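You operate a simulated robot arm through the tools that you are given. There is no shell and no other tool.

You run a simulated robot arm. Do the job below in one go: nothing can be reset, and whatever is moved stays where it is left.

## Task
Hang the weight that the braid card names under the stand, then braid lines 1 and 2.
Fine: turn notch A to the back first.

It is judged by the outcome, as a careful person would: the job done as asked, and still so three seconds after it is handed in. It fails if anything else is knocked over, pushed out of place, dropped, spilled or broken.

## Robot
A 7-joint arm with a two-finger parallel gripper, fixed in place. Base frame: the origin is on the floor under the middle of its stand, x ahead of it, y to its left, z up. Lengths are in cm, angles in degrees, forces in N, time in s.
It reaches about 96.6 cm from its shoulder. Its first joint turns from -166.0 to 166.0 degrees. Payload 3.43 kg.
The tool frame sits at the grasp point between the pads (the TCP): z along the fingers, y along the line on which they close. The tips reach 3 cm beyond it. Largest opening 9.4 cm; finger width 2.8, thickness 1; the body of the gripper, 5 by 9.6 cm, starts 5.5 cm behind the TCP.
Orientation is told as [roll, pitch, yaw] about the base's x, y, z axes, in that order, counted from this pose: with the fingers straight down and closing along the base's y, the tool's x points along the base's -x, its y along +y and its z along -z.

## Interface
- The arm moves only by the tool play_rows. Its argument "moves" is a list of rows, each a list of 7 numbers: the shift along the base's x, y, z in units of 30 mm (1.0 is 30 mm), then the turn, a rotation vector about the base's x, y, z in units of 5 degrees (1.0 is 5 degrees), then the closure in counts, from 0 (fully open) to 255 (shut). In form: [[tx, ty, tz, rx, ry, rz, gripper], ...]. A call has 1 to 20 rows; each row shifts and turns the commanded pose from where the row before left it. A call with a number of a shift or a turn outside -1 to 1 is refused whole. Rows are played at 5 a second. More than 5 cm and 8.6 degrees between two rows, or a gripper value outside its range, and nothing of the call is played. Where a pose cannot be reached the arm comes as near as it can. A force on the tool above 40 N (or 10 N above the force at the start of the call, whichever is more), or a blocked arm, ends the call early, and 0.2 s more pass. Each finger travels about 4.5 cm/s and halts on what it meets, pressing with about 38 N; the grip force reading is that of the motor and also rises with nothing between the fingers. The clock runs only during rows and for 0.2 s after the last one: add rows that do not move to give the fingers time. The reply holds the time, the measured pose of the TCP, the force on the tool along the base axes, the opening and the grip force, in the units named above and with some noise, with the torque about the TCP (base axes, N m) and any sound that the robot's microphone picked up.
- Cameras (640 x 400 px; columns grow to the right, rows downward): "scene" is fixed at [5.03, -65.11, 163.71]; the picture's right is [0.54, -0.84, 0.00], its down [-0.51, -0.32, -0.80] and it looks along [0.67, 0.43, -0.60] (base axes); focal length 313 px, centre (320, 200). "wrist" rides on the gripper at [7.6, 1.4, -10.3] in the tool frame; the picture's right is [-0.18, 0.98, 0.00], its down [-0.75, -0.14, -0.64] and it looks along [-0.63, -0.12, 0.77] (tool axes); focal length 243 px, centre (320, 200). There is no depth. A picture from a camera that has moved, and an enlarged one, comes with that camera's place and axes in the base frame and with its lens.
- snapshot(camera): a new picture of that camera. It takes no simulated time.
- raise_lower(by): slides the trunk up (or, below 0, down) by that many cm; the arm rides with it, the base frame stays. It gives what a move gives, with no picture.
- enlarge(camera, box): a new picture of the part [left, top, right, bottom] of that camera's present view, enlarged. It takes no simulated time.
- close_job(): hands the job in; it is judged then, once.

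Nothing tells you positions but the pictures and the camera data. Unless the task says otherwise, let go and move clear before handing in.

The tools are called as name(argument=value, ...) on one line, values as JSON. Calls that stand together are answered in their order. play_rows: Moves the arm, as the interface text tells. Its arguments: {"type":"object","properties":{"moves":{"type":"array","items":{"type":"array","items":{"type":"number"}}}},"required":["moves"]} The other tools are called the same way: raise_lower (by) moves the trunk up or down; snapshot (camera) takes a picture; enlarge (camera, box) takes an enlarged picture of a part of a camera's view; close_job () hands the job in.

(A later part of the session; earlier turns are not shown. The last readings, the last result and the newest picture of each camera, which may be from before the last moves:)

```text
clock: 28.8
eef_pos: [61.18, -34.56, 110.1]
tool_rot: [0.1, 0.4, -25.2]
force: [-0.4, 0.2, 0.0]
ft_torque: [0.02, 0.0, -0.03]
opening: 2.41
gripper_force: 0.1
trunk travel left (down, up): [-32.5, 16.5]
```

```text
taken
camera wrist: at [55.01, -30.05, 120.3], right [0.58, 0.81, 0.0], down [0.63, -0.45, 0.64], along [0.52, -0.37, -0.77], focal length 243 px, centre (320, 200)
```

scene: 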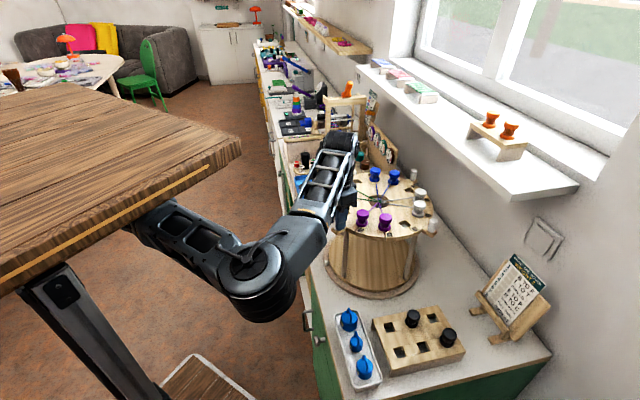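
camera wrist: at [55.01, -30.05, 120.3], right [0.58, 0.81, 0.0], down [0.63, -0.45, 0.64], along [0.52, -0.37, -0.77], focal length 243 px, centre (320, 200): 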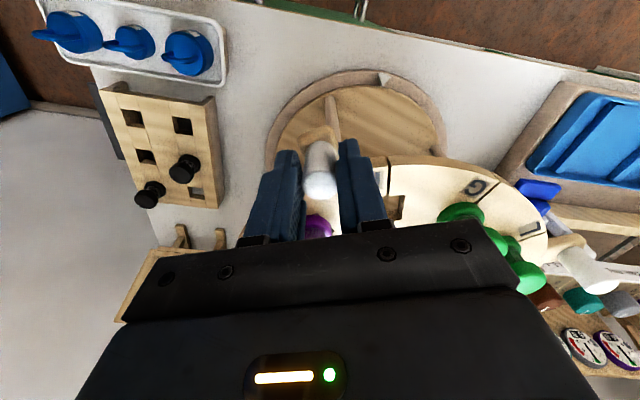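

play_rows(moves=[[-0.09, -0.54, 0, 0, 0, 1, 190], [-0.05, -0.54, 0, 0, 0, 1, 190], [-0.02, -0.54, 0, 0, 0, 1, 190], [0, 0, 0, 0, 0, 0, 190]])

snapshot(camera="scene")

enlarge(camera="scene", box=[310, 150, 470, 250])

snapshot(camera="wrist")

```text
clock: 29.8
eef_pos: [60.64, -39.37, 109.93]
tool_rot: [0.0, 0.5, -10.1]
force: [0.5, 0.5, 0.5]
ft_torque: [-0.01, -0.01, -0.01]
opening: 2.39
gripper_force: 0.0
trunk travel left (down, up): [-32.5, 16.5]
```

```text
taken
```

scene: 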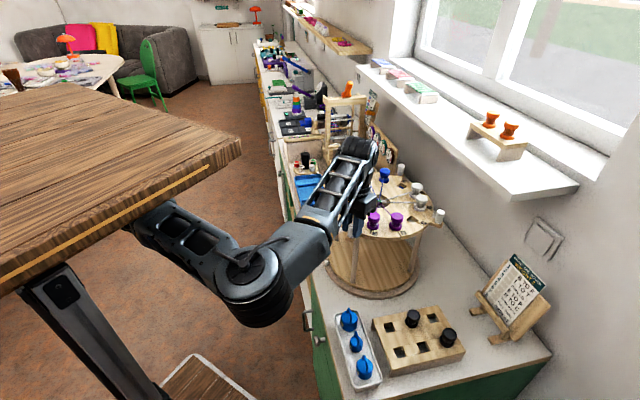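

```text
4.00 times, centred on (390, 200) of scene
camera zoom: at [5.03, -65.11, 163.71], right [0.54, -0.84, 0.0], down [-0.51, -0.32, -0.8], along [0.67, 0.43, -0.6], focal length 1251 px, centre (40, 200)
```

zoom: 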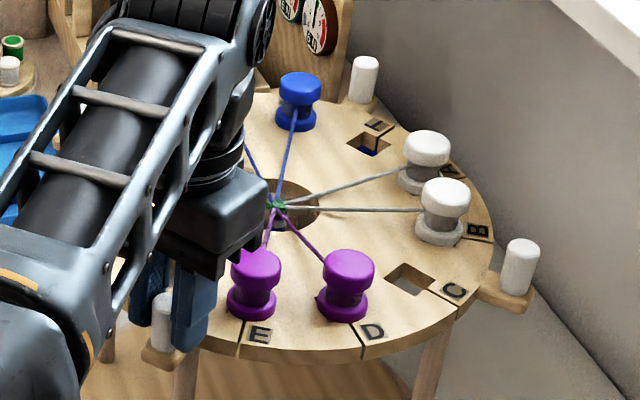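

```text
taken
camera wrist: at [53.69, -36.64, 120.15], right [0.35, 0.94, 0.0], down [0.72, -0.27, 0.64], along [0.59, -0.22, -0.77], focal length 243 px, centre (320, 200)
```

wrist: 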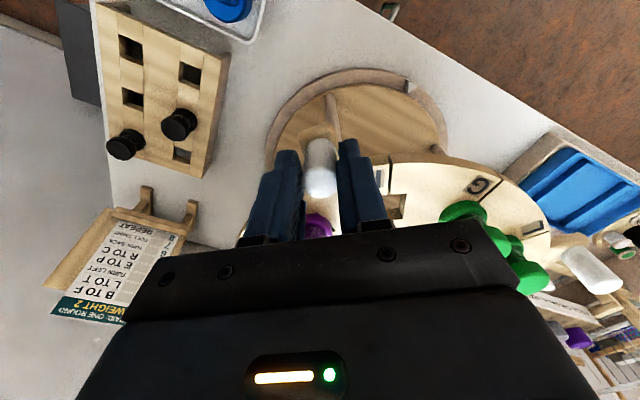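

The stand's layout now matches its earlier picture exactly, shifted by three notches: A is at the back. I'll open, rise and go to get a front look under the stand.

play_rows(moves=[[0, 0, 0, 0, 0, 0, 140], [0, 0, 0, 0, 0, 0, 120], [0, 0, 0, 0, 0, 0, 120], [0, 0, 0.7, 0, 0, 0, 120], [0, 0, 0.8, 0, 0, 0, 120], [0, 0, 0.8, 0, 0, 0, 0], [0, 0, 0.8, 0, 0, 0, 0], [0, 0, 0.8, 0, 0, 0, 0], [0, 0, 0.6, 0, 0, 0, 0]])

enlarge(camera="scene", box=[310, 150, 470, 250])

snapshot(camera="wrist")

```text
clock: 31.8
eef_pos: [60.86, -39.35, 123.5]
tool_rot: [0.1, 0.5, -10.2]
force: [0.6, 0.4, 0.4]
ft_torque: [0.04, 0.02, 0.05]
opening: 9.41
gripper_force: 0.1
trunk travel left (down, up): [-32.5, 16.5]
```

```text
4.00 times, centred on (390, 200) of scene
camera zoom: at [5.03, -65.11, 163.71], right [0.54, -0.84, 0.0], down [-0.51, -0.32, -0.8], along [0.67, 0.43, -0.6], focal length 1251 px, centre (40, 200)
```

zoom: 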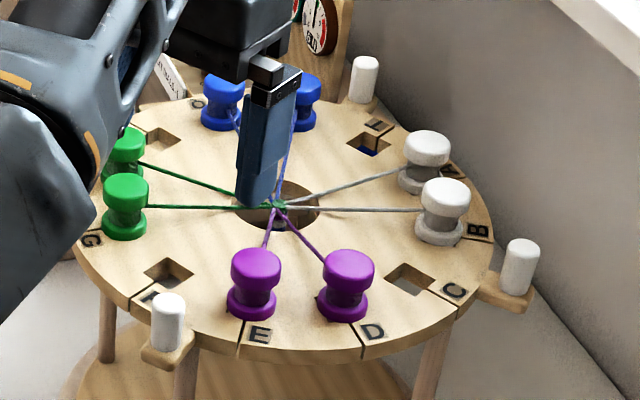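

```text
taken
camera wrist: at [53.69, -36.64, 133.72], right [0.35, 0.94, 0.0], down [0.72, -0.27, 0.64], along [0.59, -0.23, -0.77], focal length 243 px, centre (320, 200)
```

wrist: 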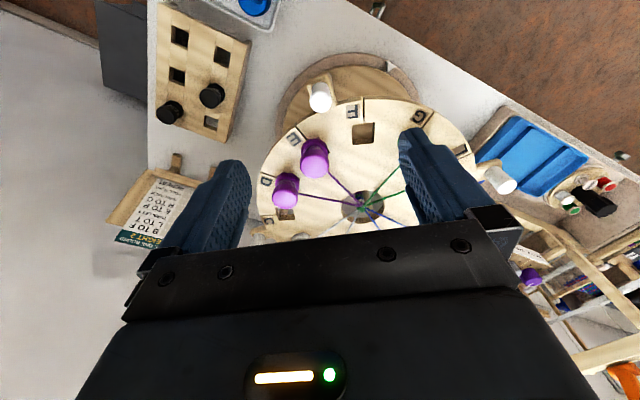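

A is at the back (315°) and the stand stays put after release. Next I'll move to the front of the counter, lower the trunk, and tilt to look under the stand.

play_rows(moves=[[-0.12, 0.865, 0.06, 0, 0, -0.87, 0], [-0.12, 0.865, 0.06, 0, 0, -0.87, 0], [-0.12, 0.865, 0.06, 0, 0, -0.87, 0], [-0.12, 0.865, 0.06, 0, 0, -0.87, 0], [-0.12, 0.865, 0.06, 0, 0, -0.87, 0], [-0.12, 0.865, 0.06, 0, 0, -0.87, 0], [-0.12, 0.865, 0.06, 0, 0, -0.87, 0], [-0.12, 0.865, 0.06, 0, 0, -0.87, 0]])

raise_lower(by=-22)

snapshot(camera="scene")

snapshot(camera="wrist")

```text
clock: 33.6
eef_pos: [58.25, -18.65, 124.71]
tool_rot: [0.1, 0.5, -45.1]
force: [-0.8, 0.1, 0.1]
ft_torque: [0.0, 0.0, 0.01]
opening: 9.41
gripper_force: 0.0
trunk travel left (down, up): [-32.5, 16.5]
```

```text
clock: 35.9
eef_pos: [58.23, -18.58, 102.75]
tool_rot: [0.0, 0.6, -44.9]
force: [0.1, -0.4, -0.1]
ft_torque: [0.0, 0.02, 0.02]
opening: 9.4
gripper_force: 0.0
trunk travel left (down, up): [-10.5, 38.5]
```

```text
taken
```

scene: 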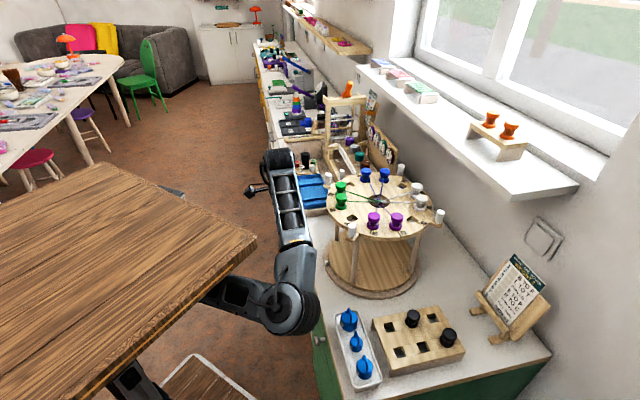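

```text
taken
camera wrist: at [53.78, -12.23, 113.0], right [0.82, 0.57, 0.0], down [0.44, -0.64, 0.64], along [0.36, -0.52, -0.77], focal length 243 px, centre (320, 200)
```

wrist: 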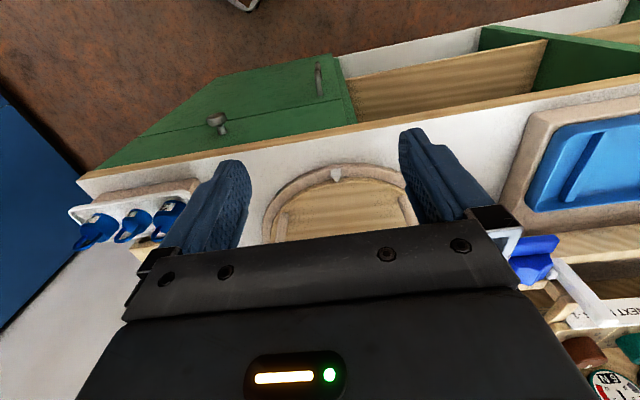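

I'm in front of the counter with the fingers level with the space under the disk. I'll lower the trunk a bit more and tilt the gripper forward so the camera looks in under the disk.

raise_lower(by=-6)

play_rows(moves=[[0.2, -0.2, -0.1, -0.7, -0.7, 0, 0], [0.2, -0.2, -0.1, -0.7, -0.7, 0, 0], [0.2, -0.2, -0.1, -0.7, -0.7, 0, 0], [0.2, -0.2, 0, -0.7, -0.7, 0, 0], [0.2, -0.2, 0, -0.7, -0.7, 0, 0], [0.2, -0.2, 0, -0.7, -0.7, 0, 0], [0.2, -0.2, 0, -0.7, -0.7, 0, 0], [0.2, -0.2, 0, -0.7, -0.7, 0, 0], [0.2, -0.2, 0, -0.7, -0.7, 0, 0]])

snapshot(camera="scene")

snapshot(camera="wrist")

```text
clock: 36.9
eef_pos: [58.01, -18.7, 96.74]
tool_rot: [0.1, 0.5, -45.1]
force: [-0.9, 0.6, -0.7]
ft_torque: [-0.04, -0.01, 0.03]
opening: 9.42
gripper_force: 0.1
trunk travel left (down, up): [-4.5, 44.5]
```

```text
clock: 38.9
eef_pos: [63.59, -23.98, 95.89]
tool_rot: [0.2, -44.1, -44.9]
force: [0.5, -0.1, -0.2]
ft_torque: [0.01, -0.01, 0.01]
opening: 9.4
gripper_force: 0.1
trunk travel left (down, up): [-4.5, 44.5]
```

```text
taken
```

scene: 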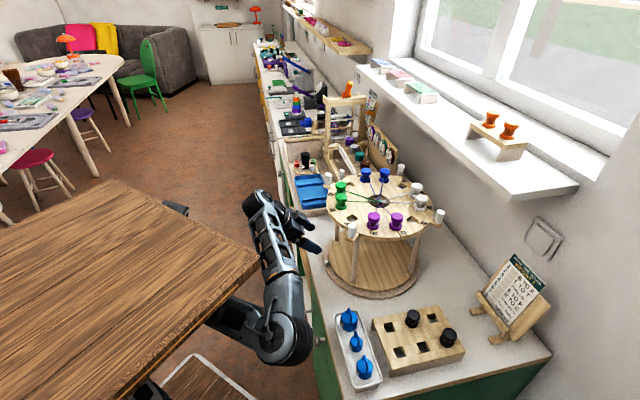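

```text
taken
camera wrist: at [55.66, -14.03, 97.84], right [0.79, 0.6, 0.13], down [-0.03, -0.17, 0.99], along [0.62, -0.78, -0.11], focal length 243 px, centre (320, 200)
```

wrist: 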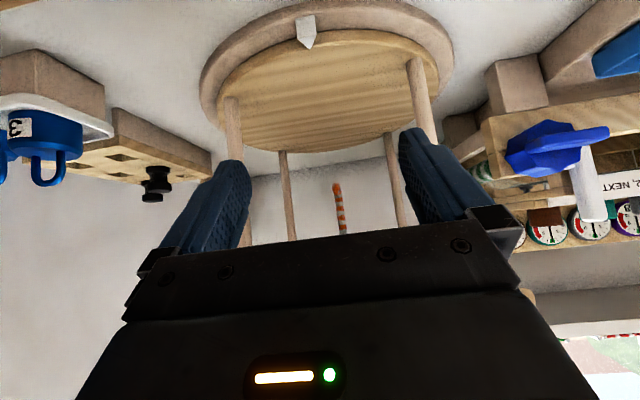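

enlarge(camera="wrist", box=[220, 120, 440, 250])

enlarge(camera="wrist", box=[300, 160, 380, 240])

enlarge(camera="wrist", box=[0, 60, 200, 220])

```text
2.91 times, centred on (330, 185) of wrist
camera zoom: at [55.66, -14.03, 97.84], right [0.79, 0.6, 0.13], down [-0.03, -0.17, 0.99], along [0.62, -0.78, -0.11], focal length 706 px, centre (291, 244)
```

zoom: 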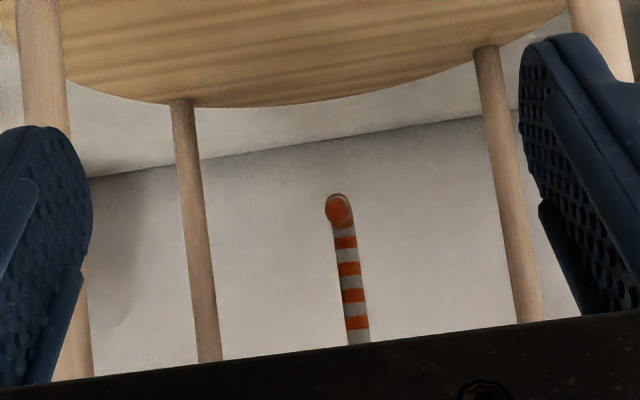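

```text
5.00 times, centred on (340, 200) of wrist
camera zoom: at [55.66, -14.03, 97.84], right [0.79, 0.6, 0.13], down [-0.03, -0.17, 0.99], along [0.62, -0.78, -0.11], focal length 1213 px, centre (220, 200)
```

zoom: 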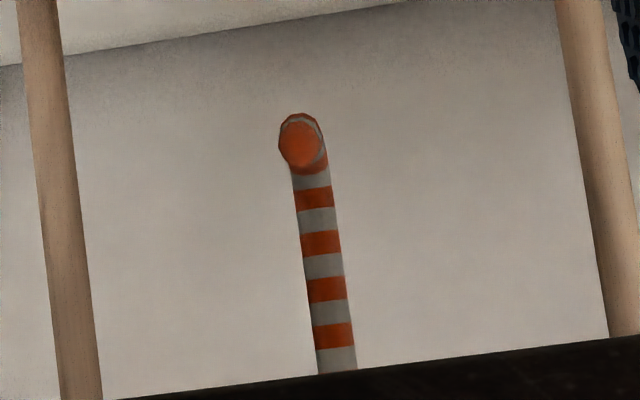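

```text
2.50 times, centred on (100, 140) of wrist
camera zoom: at [55.66, -14.03, 97.84], right [0.79, 0.6, 0.13], down [-0.03, -0.17, 0.99], along [0.62, -0.78, -0.11], focal length 606 px, centre (870, 350)
```

zoom: 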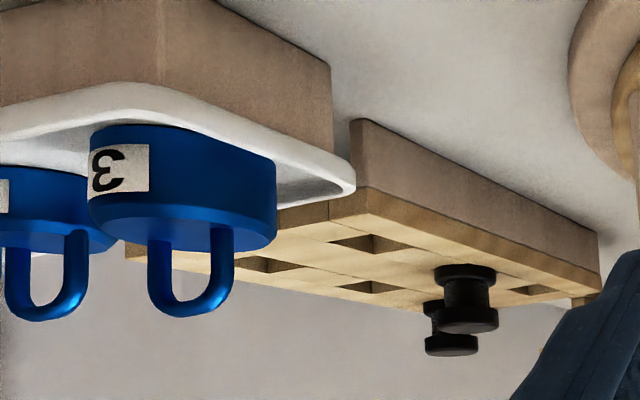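

I can see the striped braid hanging under the disk with an orange hook end at about z 93 on the axis, pointing roughly toward the front. I'll look at it from another side (from the left, looking along -y) to learn the hook's shape.

play_rows(moves=[[-0.1, 0.9, 0.1, 0, 0, 0, 0], [0, 0.9, 0, 0, 0, 0, 0], [0.5, 0.6, 0, 0, 0, -1, 0], [0.6, 0.5, 0, 0, 0, -1, 0], [0.6, 0.3, 0, 0, 0, -1, 0], [0.6, 0.2, 0, 0, 0, -1, 0], [0.6, 0.2, 0, 0, 0, -1, 0], [0.6, 0.2, 0, 0, 0, -1, 0], [0.6, 0.1, 0, 0, 0, -1, 0], [0.6, 0, 0, 0, 0, -1, 0], [0.5, 0, 0, 0, 0, -1, 0]])

snapshot(camera="scene")

snapshot(camera="wrist")

```text
clock: 41.3
eef_pos: [78.87, -12.71, 94.5]
tool_rot: [-1.8, -41.8, -89.1]
force: [0.4, -0.3, 0.0]
ft_torque: [0.03, -0.01, -0.01]
opening: 9.4
gripper_force: 0.1
trunk travel left (down, up): [-4.5, 44.5]
```

```text
taken
```

scene: 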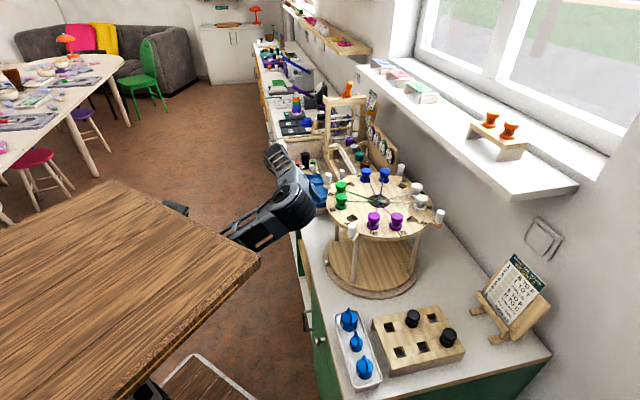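

```text
taken
camera wrist: at [80.44, -0.13, 96.98], right [0.98, -0.14, 0.1], down [-0.12, -0.14, 0.98], along [-0.13, -0.98, -0.15], focal length 243 px, centre (320, 200)
```

wrist: 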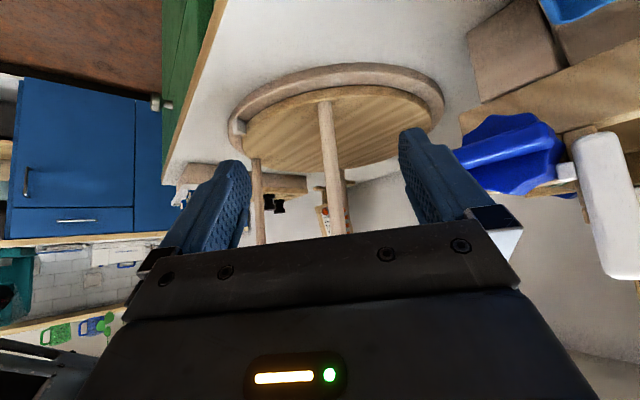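

enlarge(camera="wrist", box=[240, 120, 420, 240])

enlarge(camera="wrist", box=[300, 170, 370, 240])

enlarge(camera="scene", box=[230, 130, 350, 260])

```text
3.33 times, centred on (330, 180) of wrist
camera zoom: at [80.44, -0.13, 96.98], right [0.98, -0.14, 0.1], down [-0.12, -0.14, 0.98], along [-0.13, -0.98, -0.15], focal length 809 px, centre (287, 267)
```

zoom: 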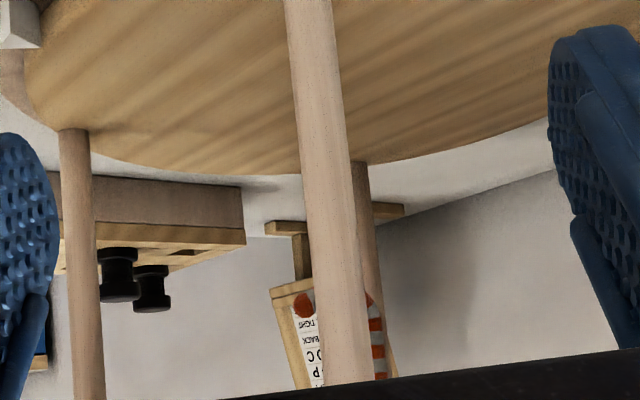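

```text
5.71 times, centred on (335, 205) of wrist
camera zoom: at [80.44, -0.13, 96.98], right [0.98, -0.14, 0.1], down [-0.12, -0.14, 0.98], along [-0.13, -0.98, -0.15], focal length 1386 px, centre (234, 171)
```

zoom: 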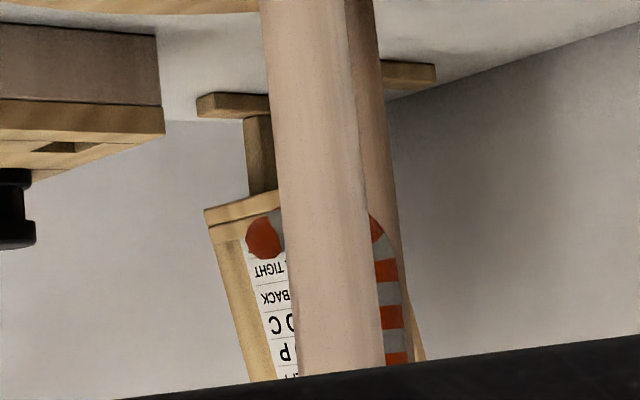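

```text
3.08 times, centred on (290, 195) of scene
camera zoom: at [5.03, -65.11, 163.71], right [0.54, -0.84, 0.0], down [-0.51, -0.32, -0.8], along [0.67, 0.43, -0.6], focal length 962 px, centre (412, 215)
```

zoom: 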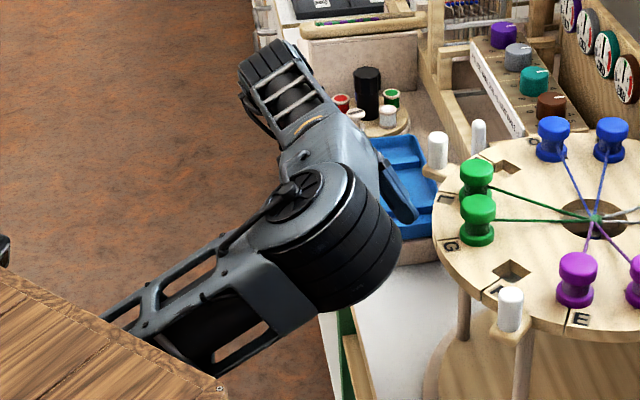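

The hook is an L: the braid comes down on the axis, bends at z≈93 and ends in an orange tip about 3.8 cm toward the front, so a ring must be slid on from the front. I'd like the camera above the gripper for that, so I'll back out, straighten up and test spinning the wrist the long way round.

play_rows(moves=[[-0.3, 0.4, 0.3, 0.9, 0, 0, 0], [-0.6, 0.3, 0.3, 0.9, 0, 0, 0], [-0.8, 0.1, 0.3, 0.9, 0, 0, 0], [-0.8, 0, 0.3, 0.9, 0, 0, 0], [-0.8, -0.1, 0.3, 0.9, 0, 0, 0], [-0.8, -0.1, 0.3, 0.9, 0, 0, 0], [-0.8, -0.2, 0.3, 0.9, 0, 0, 0], [-0.8, -0.3, 0.3, 0.9, 0, 0, 0], [-0.8, -0.3, 0.3, 0.9, 0, 0, 0], [-0.6, -0.3, 0.3, 0, 0, 0, 0]])

snapshot(camera="scene")

```text
clock: 43.6
eef_pos: [59.6, -9.37, 104.52]
tool_rot: [-0.4, -2.0, -80.4]
force: [0.8, 0.0, 0.2]
ft_torque: [-0.02, 0.0, 0.0]
opening: 9.41
gripper_force: 0.0
trunk travel left (down, up): [-4.5, 44.5]
stopped in row 10: the arm was blocked; the commanded pose is now the measured one
```

```text
taken
```

scene: 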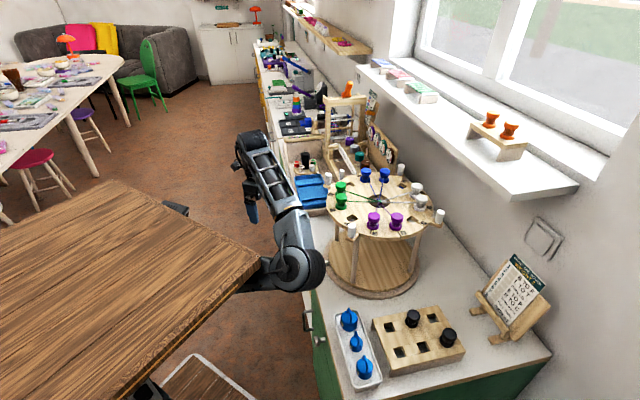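

The arm was blocked, most likely its elbow against the robot's own wooden top, because the gripper was high relative to the trunk. I'll lower the gripper a little and raise the trunk to compensate.

play_rows(moves=[[0.1, 0.1, -0.5, 0, 0, 0, 0], [0, 0, -0.8, 0, 0, 0, 0], [0, 0, -0.8, 0, 0, 0, 0]])

raise_lower(by=8)

snapshot(camera="scene")

```text
clock: 44.4
eef_pos: [59.95, -9.03, 98.28]
tool_rot: [-0.3, -2.1, -80.4]
force: [0.2, -0.3, 0.1]
ft_torque: [-0.02, -0.02, 0.02]
opening: 9.41
gripper_force: 0.0
trunk travel left (down, up): [-4.5, 44.5]
```

```text
clock: 45.6
eef_pos: [59.93, -9.01, 106.27]
tool_rot: [-0.3, -2.1, -80.5]
force: [0.2, 0.0, 0.4]
ft_torque: [0.0, 0.03, 0.03]
opening: 9.41
gripper_force: 0.0
trunk travel left (down, up): [-12.5, 36.5]
```

```text
taken
```

scene: 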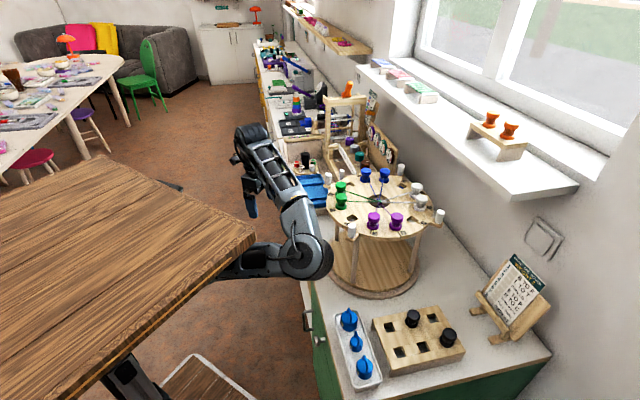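

play_rows(moves=[[0, 0, 0, 0, 0, -1, 0], [0, 0, 0, 0, 0, -1, 0], [0, 0, 0, 0, 0, -1, 0], [0, 0, 0, 0, 0, -1, 0], [0, 0, 0, 0, 0, -1, 0], [0, 0, 0, 0, 0, -1, 0], [0, 0, 0, 0, 0, -1, 0], [0, 0, 0, 0, 0, -1, 0], [0, 0, 0, 0, 0, -1, 0], [0, 0, 0, 0, 0, -1, 0], [0, 0, 0, 0, 0, -1, 0], [0, 0, 0, 0, 0, -1, 0], [0, 0, 0, 0, 0, -1, 0], [0, 0, 0, 0, 0, -1, 0], [0, 0, 0, 0, 0, -1, 0], [0, 0, 0, 0, 0, -1, 0]])

snapshot(camera="scene")

```text
clock: 49.0
eef_pos: [60.44, -7.95, 105.01]
tool_rot: [-5.0, -1.6, -157.7]
force: [-0.2, 1.3, 0.2]
ft_torque: [0.02, -0.03, -0.03]
opening: 9.4
gripper_force: 0.1
trunk travel left (down, up): [-12.5, 36.5]
```

```text
taken
```

scene: 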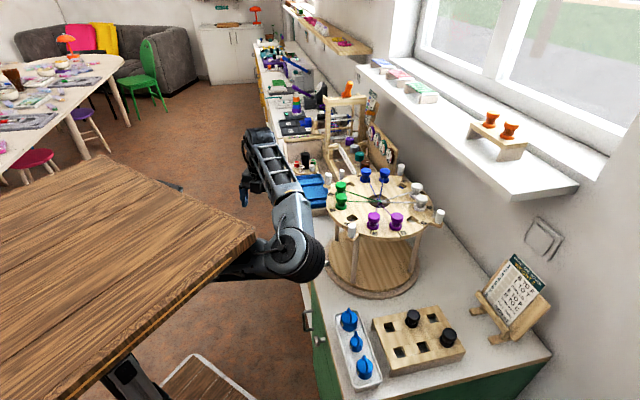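

play_rows(moves=[[0, 0, 0, 0, 0, 0, 0], [0, 0, 0, 0, 0, -1, 0], [0, 0, 0, 0, 0, -1, 0], [0, 0, 0, 0, 0, -1, 0], [0, 0, 0, 0, 0, -1, 0], [0, 0, 0, 0, 0, -1, 0], [0, 0, 0, 0, 0, -1, 0], [0, 0, 0, 0, 0, -1, 0], [0, 0, 0, 0, 0, -1, 0], [0, 0, 0, 0, 0, -1, 0], [0, 0, 0, 0, 0, -1, 0], [0, 0, 0, 0, 0, -1, 0], [0, 0, 0, 0, 0, -1, 0], [0, 0, 0, 0, 0, -1, 0]])

snapshot(camera="scene")

snapshot(camera="wrist")

```text
clock: 50.1
eef_pos: [60.76, -7.01, 104.32]
tool_rot: [-8.6, -2.8, -171.9]
force: [0.0, 0.4, 0.2]
ft_torque: [0.01, -0.02, 0.0]
opening: 9.4
gripper_force: 0.2
trunk travel left (down, up): [-12.5, 36.5]
stopped in row 5: the arm was blocked; the commanded pose is now the measured one
```

```text
taken
```

scene: 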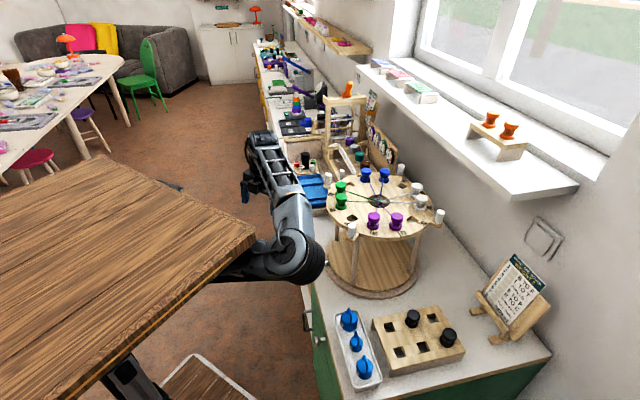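

```text
taken
camera wrist: at [69.19, -8.84, 113.83], right [-0.05, -0.99, -0.14], down [-0.72, -0.06, 0.69], along [-0.69, 0.14, -0.71], focal length 243 px, centre (320, 200)
```

wrist: 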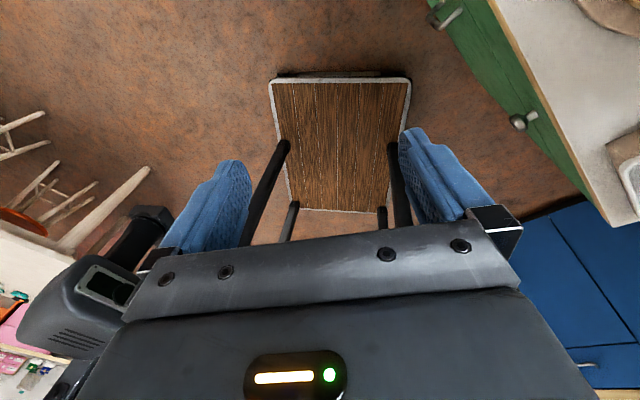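

The long way round is blocked at about -172°, so I'll keep the normal wrist orientation (camera below) and grip the weight with the fingertips so its ring stays in view. I'll spin back to yaw -45 and raise the trunk somewhat.

play_rows(moves=[[0, 0, 0, 0.3, 0, 1, 0], [0, 0, 0, 0.3, 0, 1, 0], [0, 0, 0, 0.3, 0, 1, 0], [0, 0, 0, 0.3, 0, 1, 0], [0, 0, 0, 0.3, 0, 1, 0], [0, 0, 0, 0.2, 0, 1, 0], [0, 0, 0, 0, 0, 1, 0], [0, 0, 0, 0, 0, 1, 0], [0, 0, 0, 0, 0, 1, 0], [0, 0, 0, 0, 0, 1, 0], [0, 0, 0, 0, 0, 1, 0], [0, 0, 0, 0, 0, 1, 0], [0, 0, 0, 0, 0, 1, 0], [0, 0, 0, 0, 0, 1, 0], [0, 0, 0, 0, 0, 1, 0], [0, 0, 0, 0, 0, 1, 0], [0, 0, 0, 0, 0, 1, 0], [0, 0, 0, 0, 0, 1, 0], [0, 0, 0, 0, 0, 1, 0], [0, 0, 0, 0, 0, 1, 0]])

raise_lower(by=15)

snapshot(camera="scene")

```text
clock: 54.3
eef_pos: [60.61, -6.94, 104.36]
tool_rot: [-16.3, 0.5, -71.7]
force: [1.3, 0.6, 0.2]
ft_torque: [0.01, -0.03, 0.01]
opening: 9.43
gripper_force: 0.1
trunk travel left (down, up): [-12.5, 36.5]
```

```text
clock: 56.0
eef_pos: [60.82, -7.01, 119.42]
tool_rot: [-16.3, 0.5, -71.7]
force: [-0.5, -0.8, -0.8]
ft_torque: [0.01, -0.03, -0.02]
opening: 9.37
gripper_force: 0.0
trunk travel left (down, up): [-27.5, 21.5]
```

```text
taken
```

scene: 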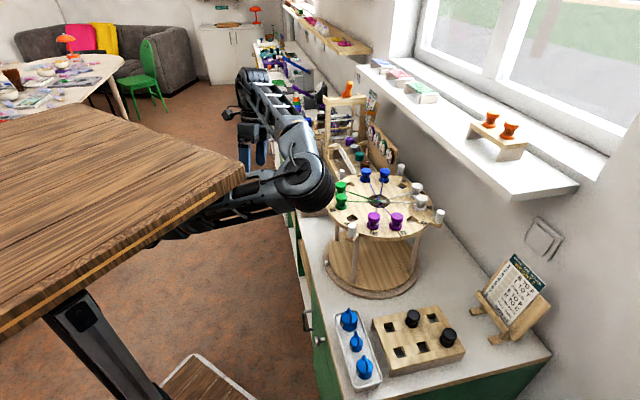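

play_rows(moves=[[-0.3, -0.4, 0, 0.26, -0.78, 0.5, 0], [-0.6, -0.8, -0.1, 0.26, -0.78, 0.5, 0], [-0.66, -0.917, -0.17, 0.26, -0.78, 0.5, 0], [-0.66, -0.917, -0.17, 0.26, -0.78, 0.5, 0], [-0.66, -0.917, -0.17, 0, 0, 0.83, 0], [-0.66, -0.917, -0.17, 0, 0, 0.83, 0], [-0.66, -0.917, -0.17, 0, 0, 0.83, 0], [-0.66, -0.917, -0.17, 0, 0, 0.83, 0]])

snapshot(camera="scene")

snapshot(camera="wrist")

```text
clock: 57.8
eef_pos: [46.64, -26.67, 113.72]
tool_rot: [-1.5, 3.9, -43.8]
force: [1.0, 0.6, -0.8]
ft_torque: [-0.02, 0.04, -0.04]
opening: 9.41
gripper_force: 0.0
trunk travel left (down, up): [-27.5, 21.5]
```

```text
taken
```

scene: 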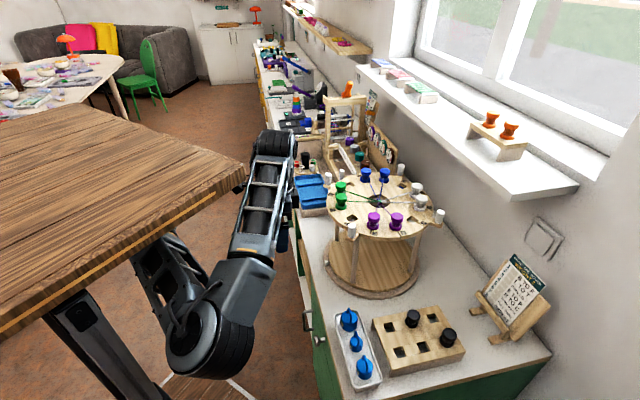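

```text
taken
camera wrist: at [42.87, -20.71, 124.35], right [0.81, 0.58, -0.04], down [0.49, -0.64, 0.59], along [0.32, -0.5, -0.8], focal length 243 px, centre (320, 200)
```

wrist: 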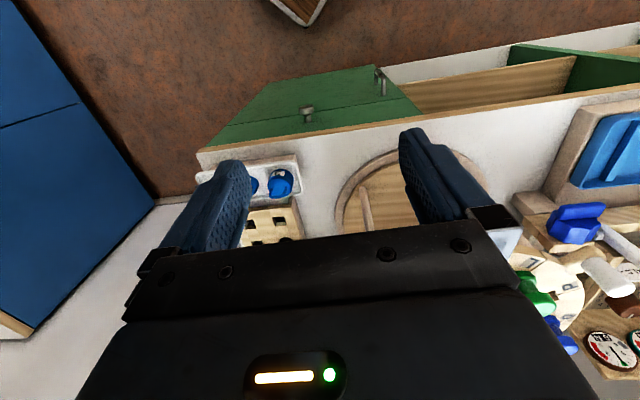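

play_rows(moves=[[-0.43, -0.826, -0.2, 0, 0, -0.04, 0], [-0.43, -0.826, -0.2, 0, 0, -0.04, 0], [-0.43, -0.826, -0.2, -0.3, -0.3, -0.04, 0], [-0.43, -0.826, -0.2, -0.6, -0.6, -0.04, 0], [-0.43, -0.826, -0.3, -0.7, -0.7, 0, 0], [-0.43, -0.826, -0.3, -0.7, -0.7, 0, 0], [-0.43, -0.826, -0.3, -0.7, -0.7, 0, 0], [-0.43, -0.826, -0.3, -0.7, -0.7, 0, 0], [-0.43, -0.826, -0.3, -0.7, -0.7, 0, 0]])

snapshot(camera="scene")

snapshot(camera="wrist")

```text
clock: 59.3
eef_pos: [45.16, -40.24, 112.25]
tool_rot: [-0.7, -17.3, -36.3]
force: [0.3, -0.7, -1.5]
ft_torque: [0.01, 0.01, 0.0]
opening: 9.38
gripper_force: 0.0
trunk travel left (down, up): [-27.5, 21.5]
stopped in row 7: the arm was blocked; the commanded pose is now the measured one
```

```text
taken
```

scene: 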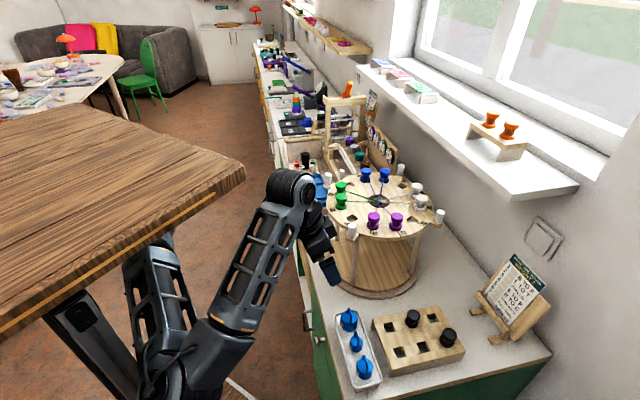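

```text
taken
camera wrist: at [37.8, -32.87, 119.69], right [0.73, 0.69, 0.04], down [0.35, -0.42, 0.84], along [0.59, -0.59, -0.54], focal length 243 px, centre (320, 200)
```

wrist: 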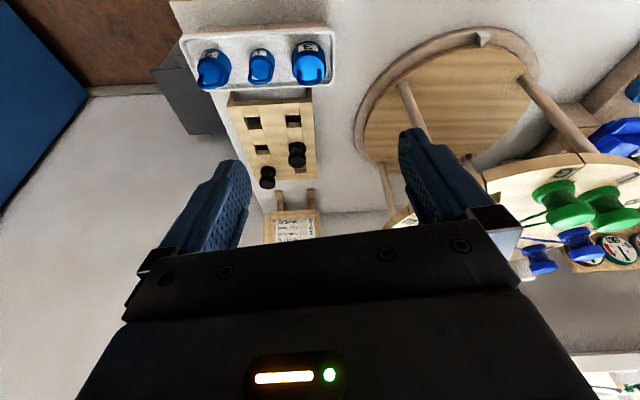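

Tilting this close to the robot folds the arm into its column, so instead I'll pick weight 2 from above, set it on free counter left-front of the stand, and regrasp it there with tilted fingers. I'll measure weight 2 first.

enlarge(camera="wrist", box=[170, 10, 350, 130])

enlarge(camera="scene", box=[325, 290, 405, 400])

```text
3.33 times, centred on (260, 70) of wrist
camera zoom: at [37.8, -32.87, 119.69], right [0.73, 0.69, 0.04], down [0.35, -0.42, 0.84], along [0.59, -0.59, -0.54], focal length 809 px, centre (520, 633)
```

zoom: 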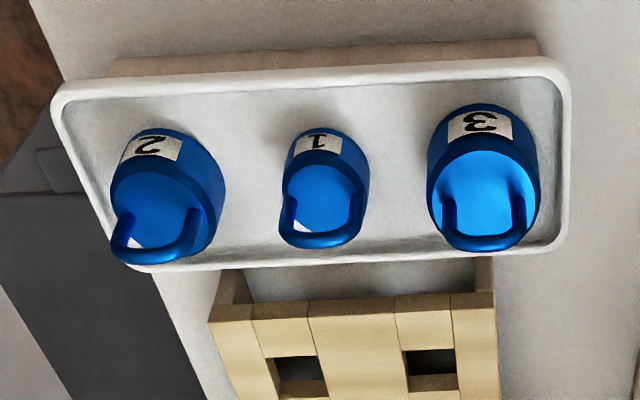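

```text
3.64 times, centred on (365, 345) of scene
camera zoom: at [5.03, -65.11, 163.71], right [0.54, -0.84, 0.0], down [-0.51, -0.32, -0.8], along [0.67, 0.43, -0.6], focal length 1137 px, centre (156, -327)
```

zoom: 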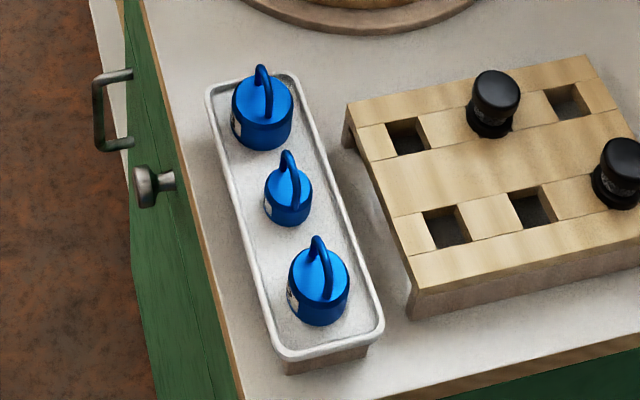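

Weight 2 sits at about (40.3, -54.7) with its body top at z≈88 and ring top at z≈92; the ring's plane already faces the front. I'll straighten up, lower the trunk some and come over it from above.

play_rows(moves=[[0, 0.1, 0.5, 0.6, 0.6, -0.3, 0], [0, 0.1, 0.5, 0.6, 0.6, -0.3, 0], [0, 0.1, 0.3, 0.6, 0.6, -0.3, 0], [0, 0.1, 0, 0.6, 0.6, -0.3, 0], [0, 0, 0, 0.06, 0.06, -0.5, 0]])

raise_lower(by=-10)

snapshot(camera="scene")

```text
clock: 60.5
eef_pos: [45.27, -39.1, 116.0]
tool_rot: [0.9, 0.2, -45.1]
force: [0.2, 0.1, -0.2]
ft_torque: [0.0, 0.0, -0.01]
opening: 9.42
gripper_force: 0.1
trunk travel left (down, up): [-27.5, 21.5]
```

```text
clock: 61.8
eef_pos: [45.18, -39.09, 106.09]
tool_rot: [1.0, -0.1, -45.0]
force: [0.3, -0.4, -0.4]
ft_torque: [0.02, -0.01, 0.02]
opening: 9.42
gripper_force: 0.0
trunk travel left (down, up): [-17.5, 31.5]
```

```text
taken
```

scene: 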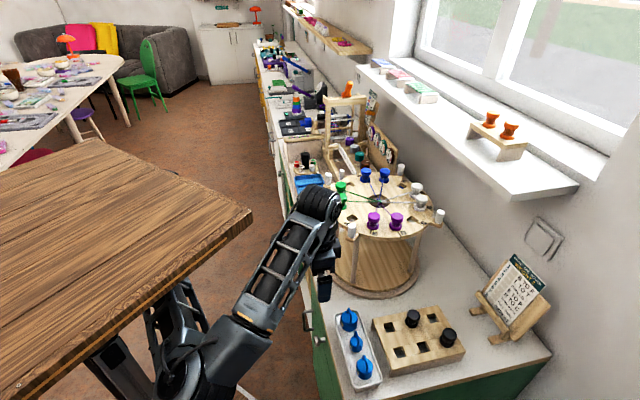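

play_rows(moves=[[-0.27, -0.865, -0.15, -0.2, 0, 0, 0], [-0.27, -0.865, -0.15, 0, 0, 0, 0], [-0.27, -0.865, -0.15, 0, 0, 0, 0], [-0.27, -0.865, -0.15, 0, 0, 0, 0], [-0.27, -0.865, -0.15, 0, 0, 0, 0], [-0.27, -0.865, -0.15, 0, 0, 0, 0]])

snapshot(camera="scene")

snapshot(camera="wrist")

```text
clock: 63.2
eef_pos: [40.4, -54.56, 103.47]
tool_rot: [0.3, -0.7, -45.1]
force: [-0.5, 1.5, 0.0]
ft_torque: [-0.02, 0.0, -0.01]
opening: 9.39
gripper_force: 0.1
trunk travel left (down, up): [-17.5, 31.5]
```

```text
taken
```

scene: 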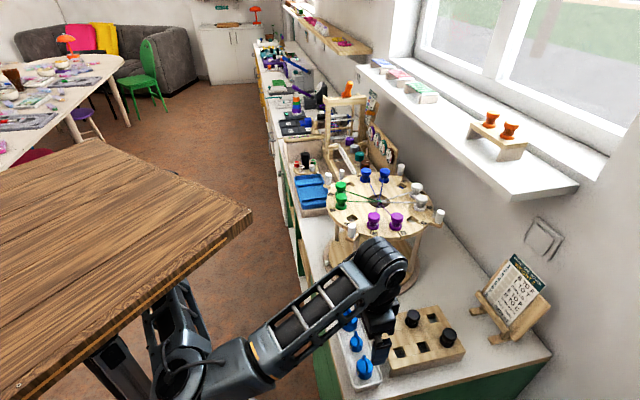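

```text
taken
camera wrist: at [35.83, -48.15, 113.59], right [0.83, 0.56, 0.01], down [0.43, -0.63, 0.65], along [0.37, -0.53, -0.76], focal length 243 px, centre (320, 200)
```

wrist: 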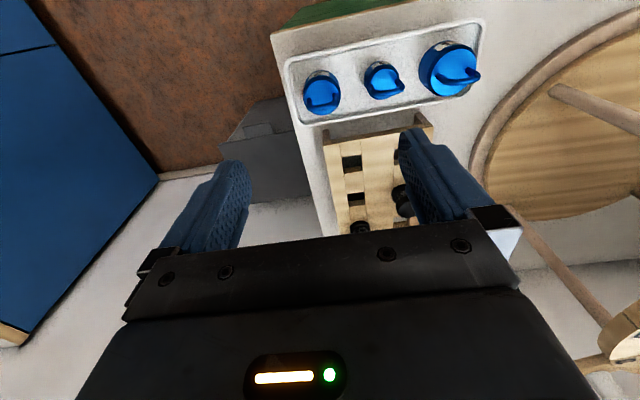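

enlarge(camera="wrist", box=[270, 30, 430, 150])

```text
3.33 times, centred on (350, 90) of wrist
camera zoom: at [35.83, -48.15, 113.59], right [0.83, 0.56, 0.01], down [0.43, -0.63, 0.65], along [0.37, -0.53, -0.76], focal length 809 px, centre (220, 567)
```

zoom: 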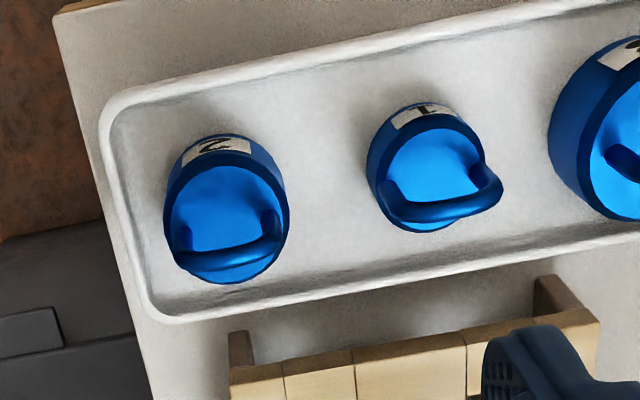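

Weight 2's centre is at (40.6, -54.5). I'll narrow the opening so the fingers pass between it and weight 1, then descend with the tips above the tray rim.

play_rows(moves=[[0.03, 0.01, 0, 0, 0, 0, 98], [0.03, 0.01, 0, 0, 0, 0, 98], [0, 0, -0.8, 0, 0, 0, 98], [0, 0, -0.8, 0, 0, 0, 98], [0, 0, -0.8, 0, 0, 0, 98], [0, 0, -0.8, 0, 0, 0, 98], [0, 0, -0.5, 0, 0, 0, 98]])

snapshot(camera="wrist")

enlarge(camera="scene", box=[310, 260, 450, 400])

```text
clock: 64.8
eef_pos: [41.37, -54.31, 92.42]
tool_rot: [-0.1, -0.6, -44.1]
force: [-0.2, -0.3, 0.3]
ft_torque: [-0.02, -0.01, 0.0]
opening: 5.78
gripper_force: 0.1
trunk travel left (down, up): [-17.5, 31.5]
```

```text
taken
camera wrist: at [36.78, -47.94, 102.59], right [0.82, 0.58, 0.0], down [0.44, -0.62, 0.65], along [0.38, -0.53, -0.76], focal length 243 px, centre (320, 200)
```

wrist: 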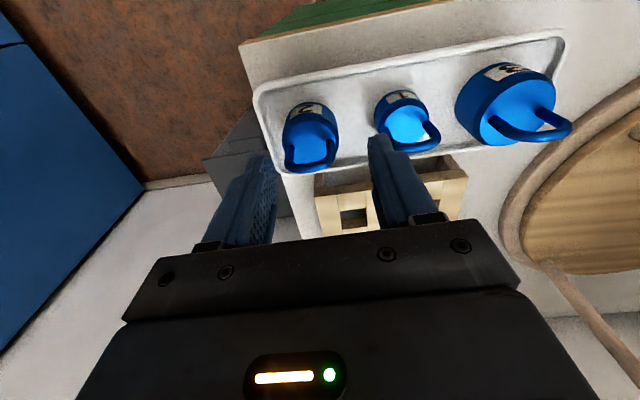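

```text
2.86 times, centred on (380, 330) of scene
camera zoom: at [5.03, -65.11, 163.71], right [0.54, -0.84, 0.0], down [-0.51, -0.32, -0.8], along [0.67, 0.43, -0.6], focal length 894 px, centre (149, -171)
```

zoom: 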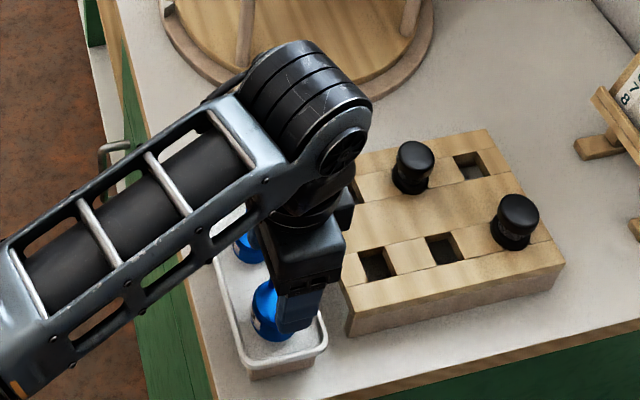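

The arm drifted a few millimetres in x while descending; I'll correct that before going lower.

play_rows(moves=[[-0.12, -0.03, 0, 0, 0, -0.1, 98], [-0.12, -0.03, 0, 0, 0, -0.1, 98], [0, 0, 0, 0, 0, 0, 98]])

enlarge(camera="wrist", box=[220, 70, 460, 240])

```text
clock: 65.6
eef_pos: [41.43, -54.22, 91.91]
tool_rot: [0.9, -0.6, -44.3]
force: [0.6, -0.3, -0.2]
ft_torque: [0.0, 0.0, -0.01]
opening: 5.78
gripper_force: 0.0
trunk travel left (down, up): [-17.5, 31.5]
```

```text
2.35 times, centred on (340, 155) of wrist
camera zoom: at [36.88, -47.96, 102.11], right [0.82, 0.57, 0.02], down [0.43, -0.63, 0.65], along [0.38, -0.52, -0.76], focal length 571 px, centre (273, 306)
```

zoom: 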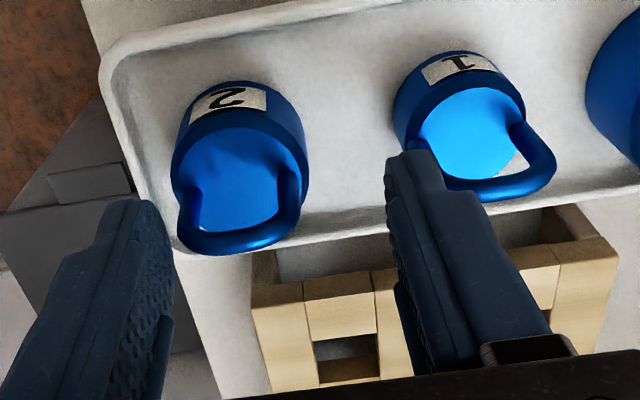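

The arm tracks poorly this low at this trunk height, though it tracked well 10 cm higher. I'll rise, align exactly above the weight, and then lower the trunk to come straight down.

play_rows(moves=[[0, 0, 0.8, -0.1, 0, 0, 98], [0, 0, 0.8, -0.1, 0, 0, 98], [-0.1, -0.03, 0.8, 0, 0, -0.1, 98], [-0.15, -0.06, 0.8, 0, 0, 0, 98], [0, 0, 0.5, 0, 0, 0, 98], [0, 0, 0, 0, 0, 0, 98]])

snapshot(camera="wrist")

```text
clock: 67.0
eef_pos: [40.24, -54.8, 103.12]
tool_rot: [0.0, -1.3, -45.4]
force: [0.5, 0.0, 0.1]
ft_torque: [0.02, 0.0, 0.0]
opening: 5.81
gripper_force: 0.1
trunk travel left (down, up): [-17.5, 31.5]
```

```text
taken
camera wrist: at [35.68, -48.26, 113.13], right [0.83, 0.56, 0.0], down [0.42, -0.62, 0.66], along [0.37, -0.55, -0.75], focal length 243 px, centre (320, 200)
```

wrist: 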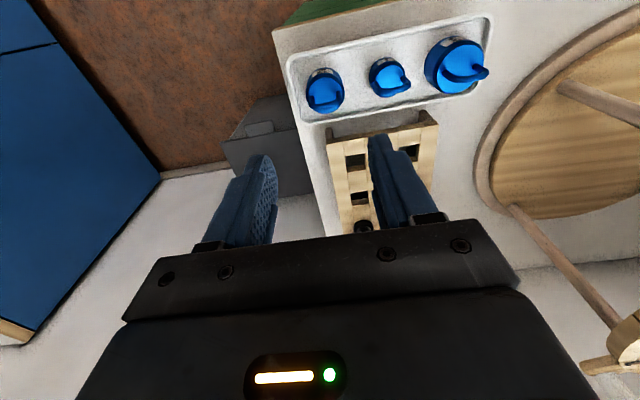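

play_rows(moves=[[0.13, 0.09, 0, 0.18, 0.18, 0.08, 98], [0, 0, 0, 0, 0, 0, 98]])

raise_lower(by=-9)

snapshot(camera="wrist")

snapshot(camera="scene")

```text
clock: 67.6
eef_pos: [39.83, -54.72, 103.37]
tool_rot: [-0.5, 0.0, -45.8]
force: [-0.4, -0.2, -1.1]
ft_torque: [0.02, -0.01, 0.02]
opening: 5.79
gripper_force: 0.1
trunk travel left (down, up): [-17.5, 31.5]
```

```text
clock: 68.8
eef_pos: [39.8, -54.79, 94.41]
tool_rot: [-0.6, -0.1, -45.8]
force: [0.2, 0.3, 0.2]
ft_torque: [0.05, 0.0, 0.02]
opening: 5.81
gripper_force: 0.2
trunk travel left (down, up): [-8.5, 40.5]
```

```text
taken
camera wrist: at [35.58, -48.15, 104.58], right [0.83, 0.55, -0.01], down [0.43, -0.63, 0.65], along [0.35, -0.54, -0.76], focal length 243 px, centre (320, 200)
```

wrist: 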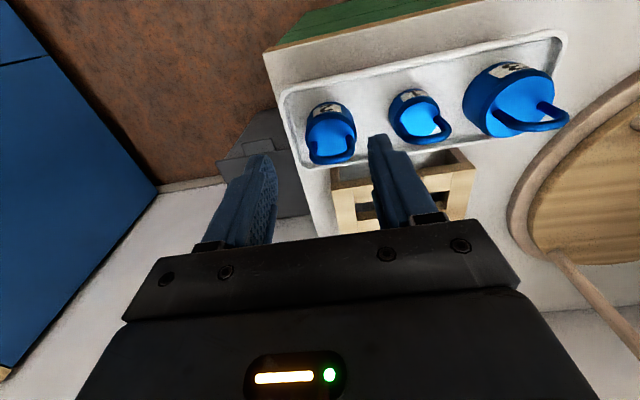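

```text
taken
```

scene: 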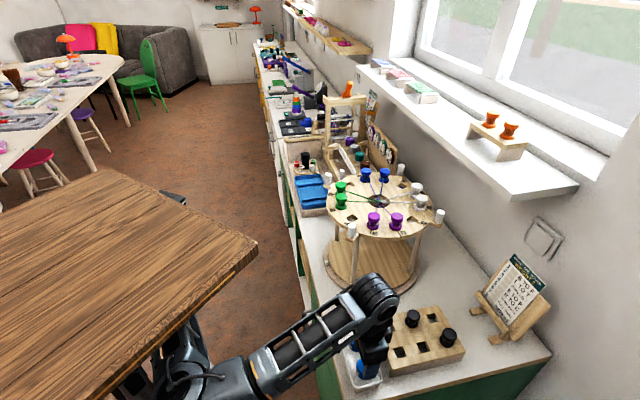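

play_rows(moves=[[0.13, 0.05, 0, 0, 0, 0, 98], [0.13, 0.04, 0, 0, 0, 0, 98], [0, 0, 0, 0, 0, 0, 98]])

enlarge(camera="wrist", box=[220, 70, 460, 240])

```text
clock: 69.7
eef_pos: [40.23, -54.43, 94.37]
tool_rot: [-0.5, 0.0, -46.2]
force: [0.6, -0.7, 0.0]
ft_torque: [-0.03, -0.01, 0.0]
opening: 5.79
gripper_force: 0.1
trunk travel left (down, up): [-8.5, 40.5]
```

```text
2.35 times, centred on (340, 155) of wrist
camera zoom: at [36.02, -47.9, 104.52], right [0.84, 0.55, -0.01], down [0.42, -0.64, 0.64], along [0.35, -0.54, -0.76], focal length 571 px, centre (273, 306)
```

zoom: 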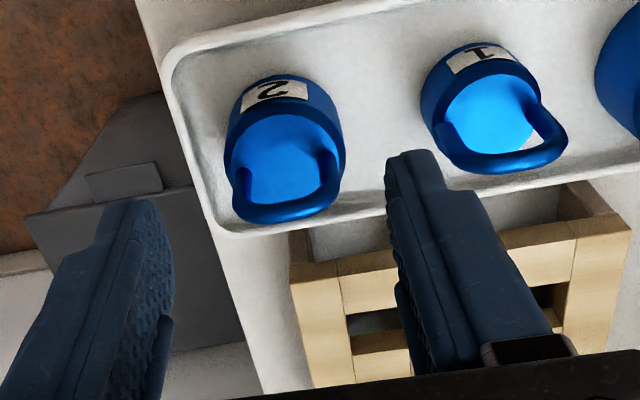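

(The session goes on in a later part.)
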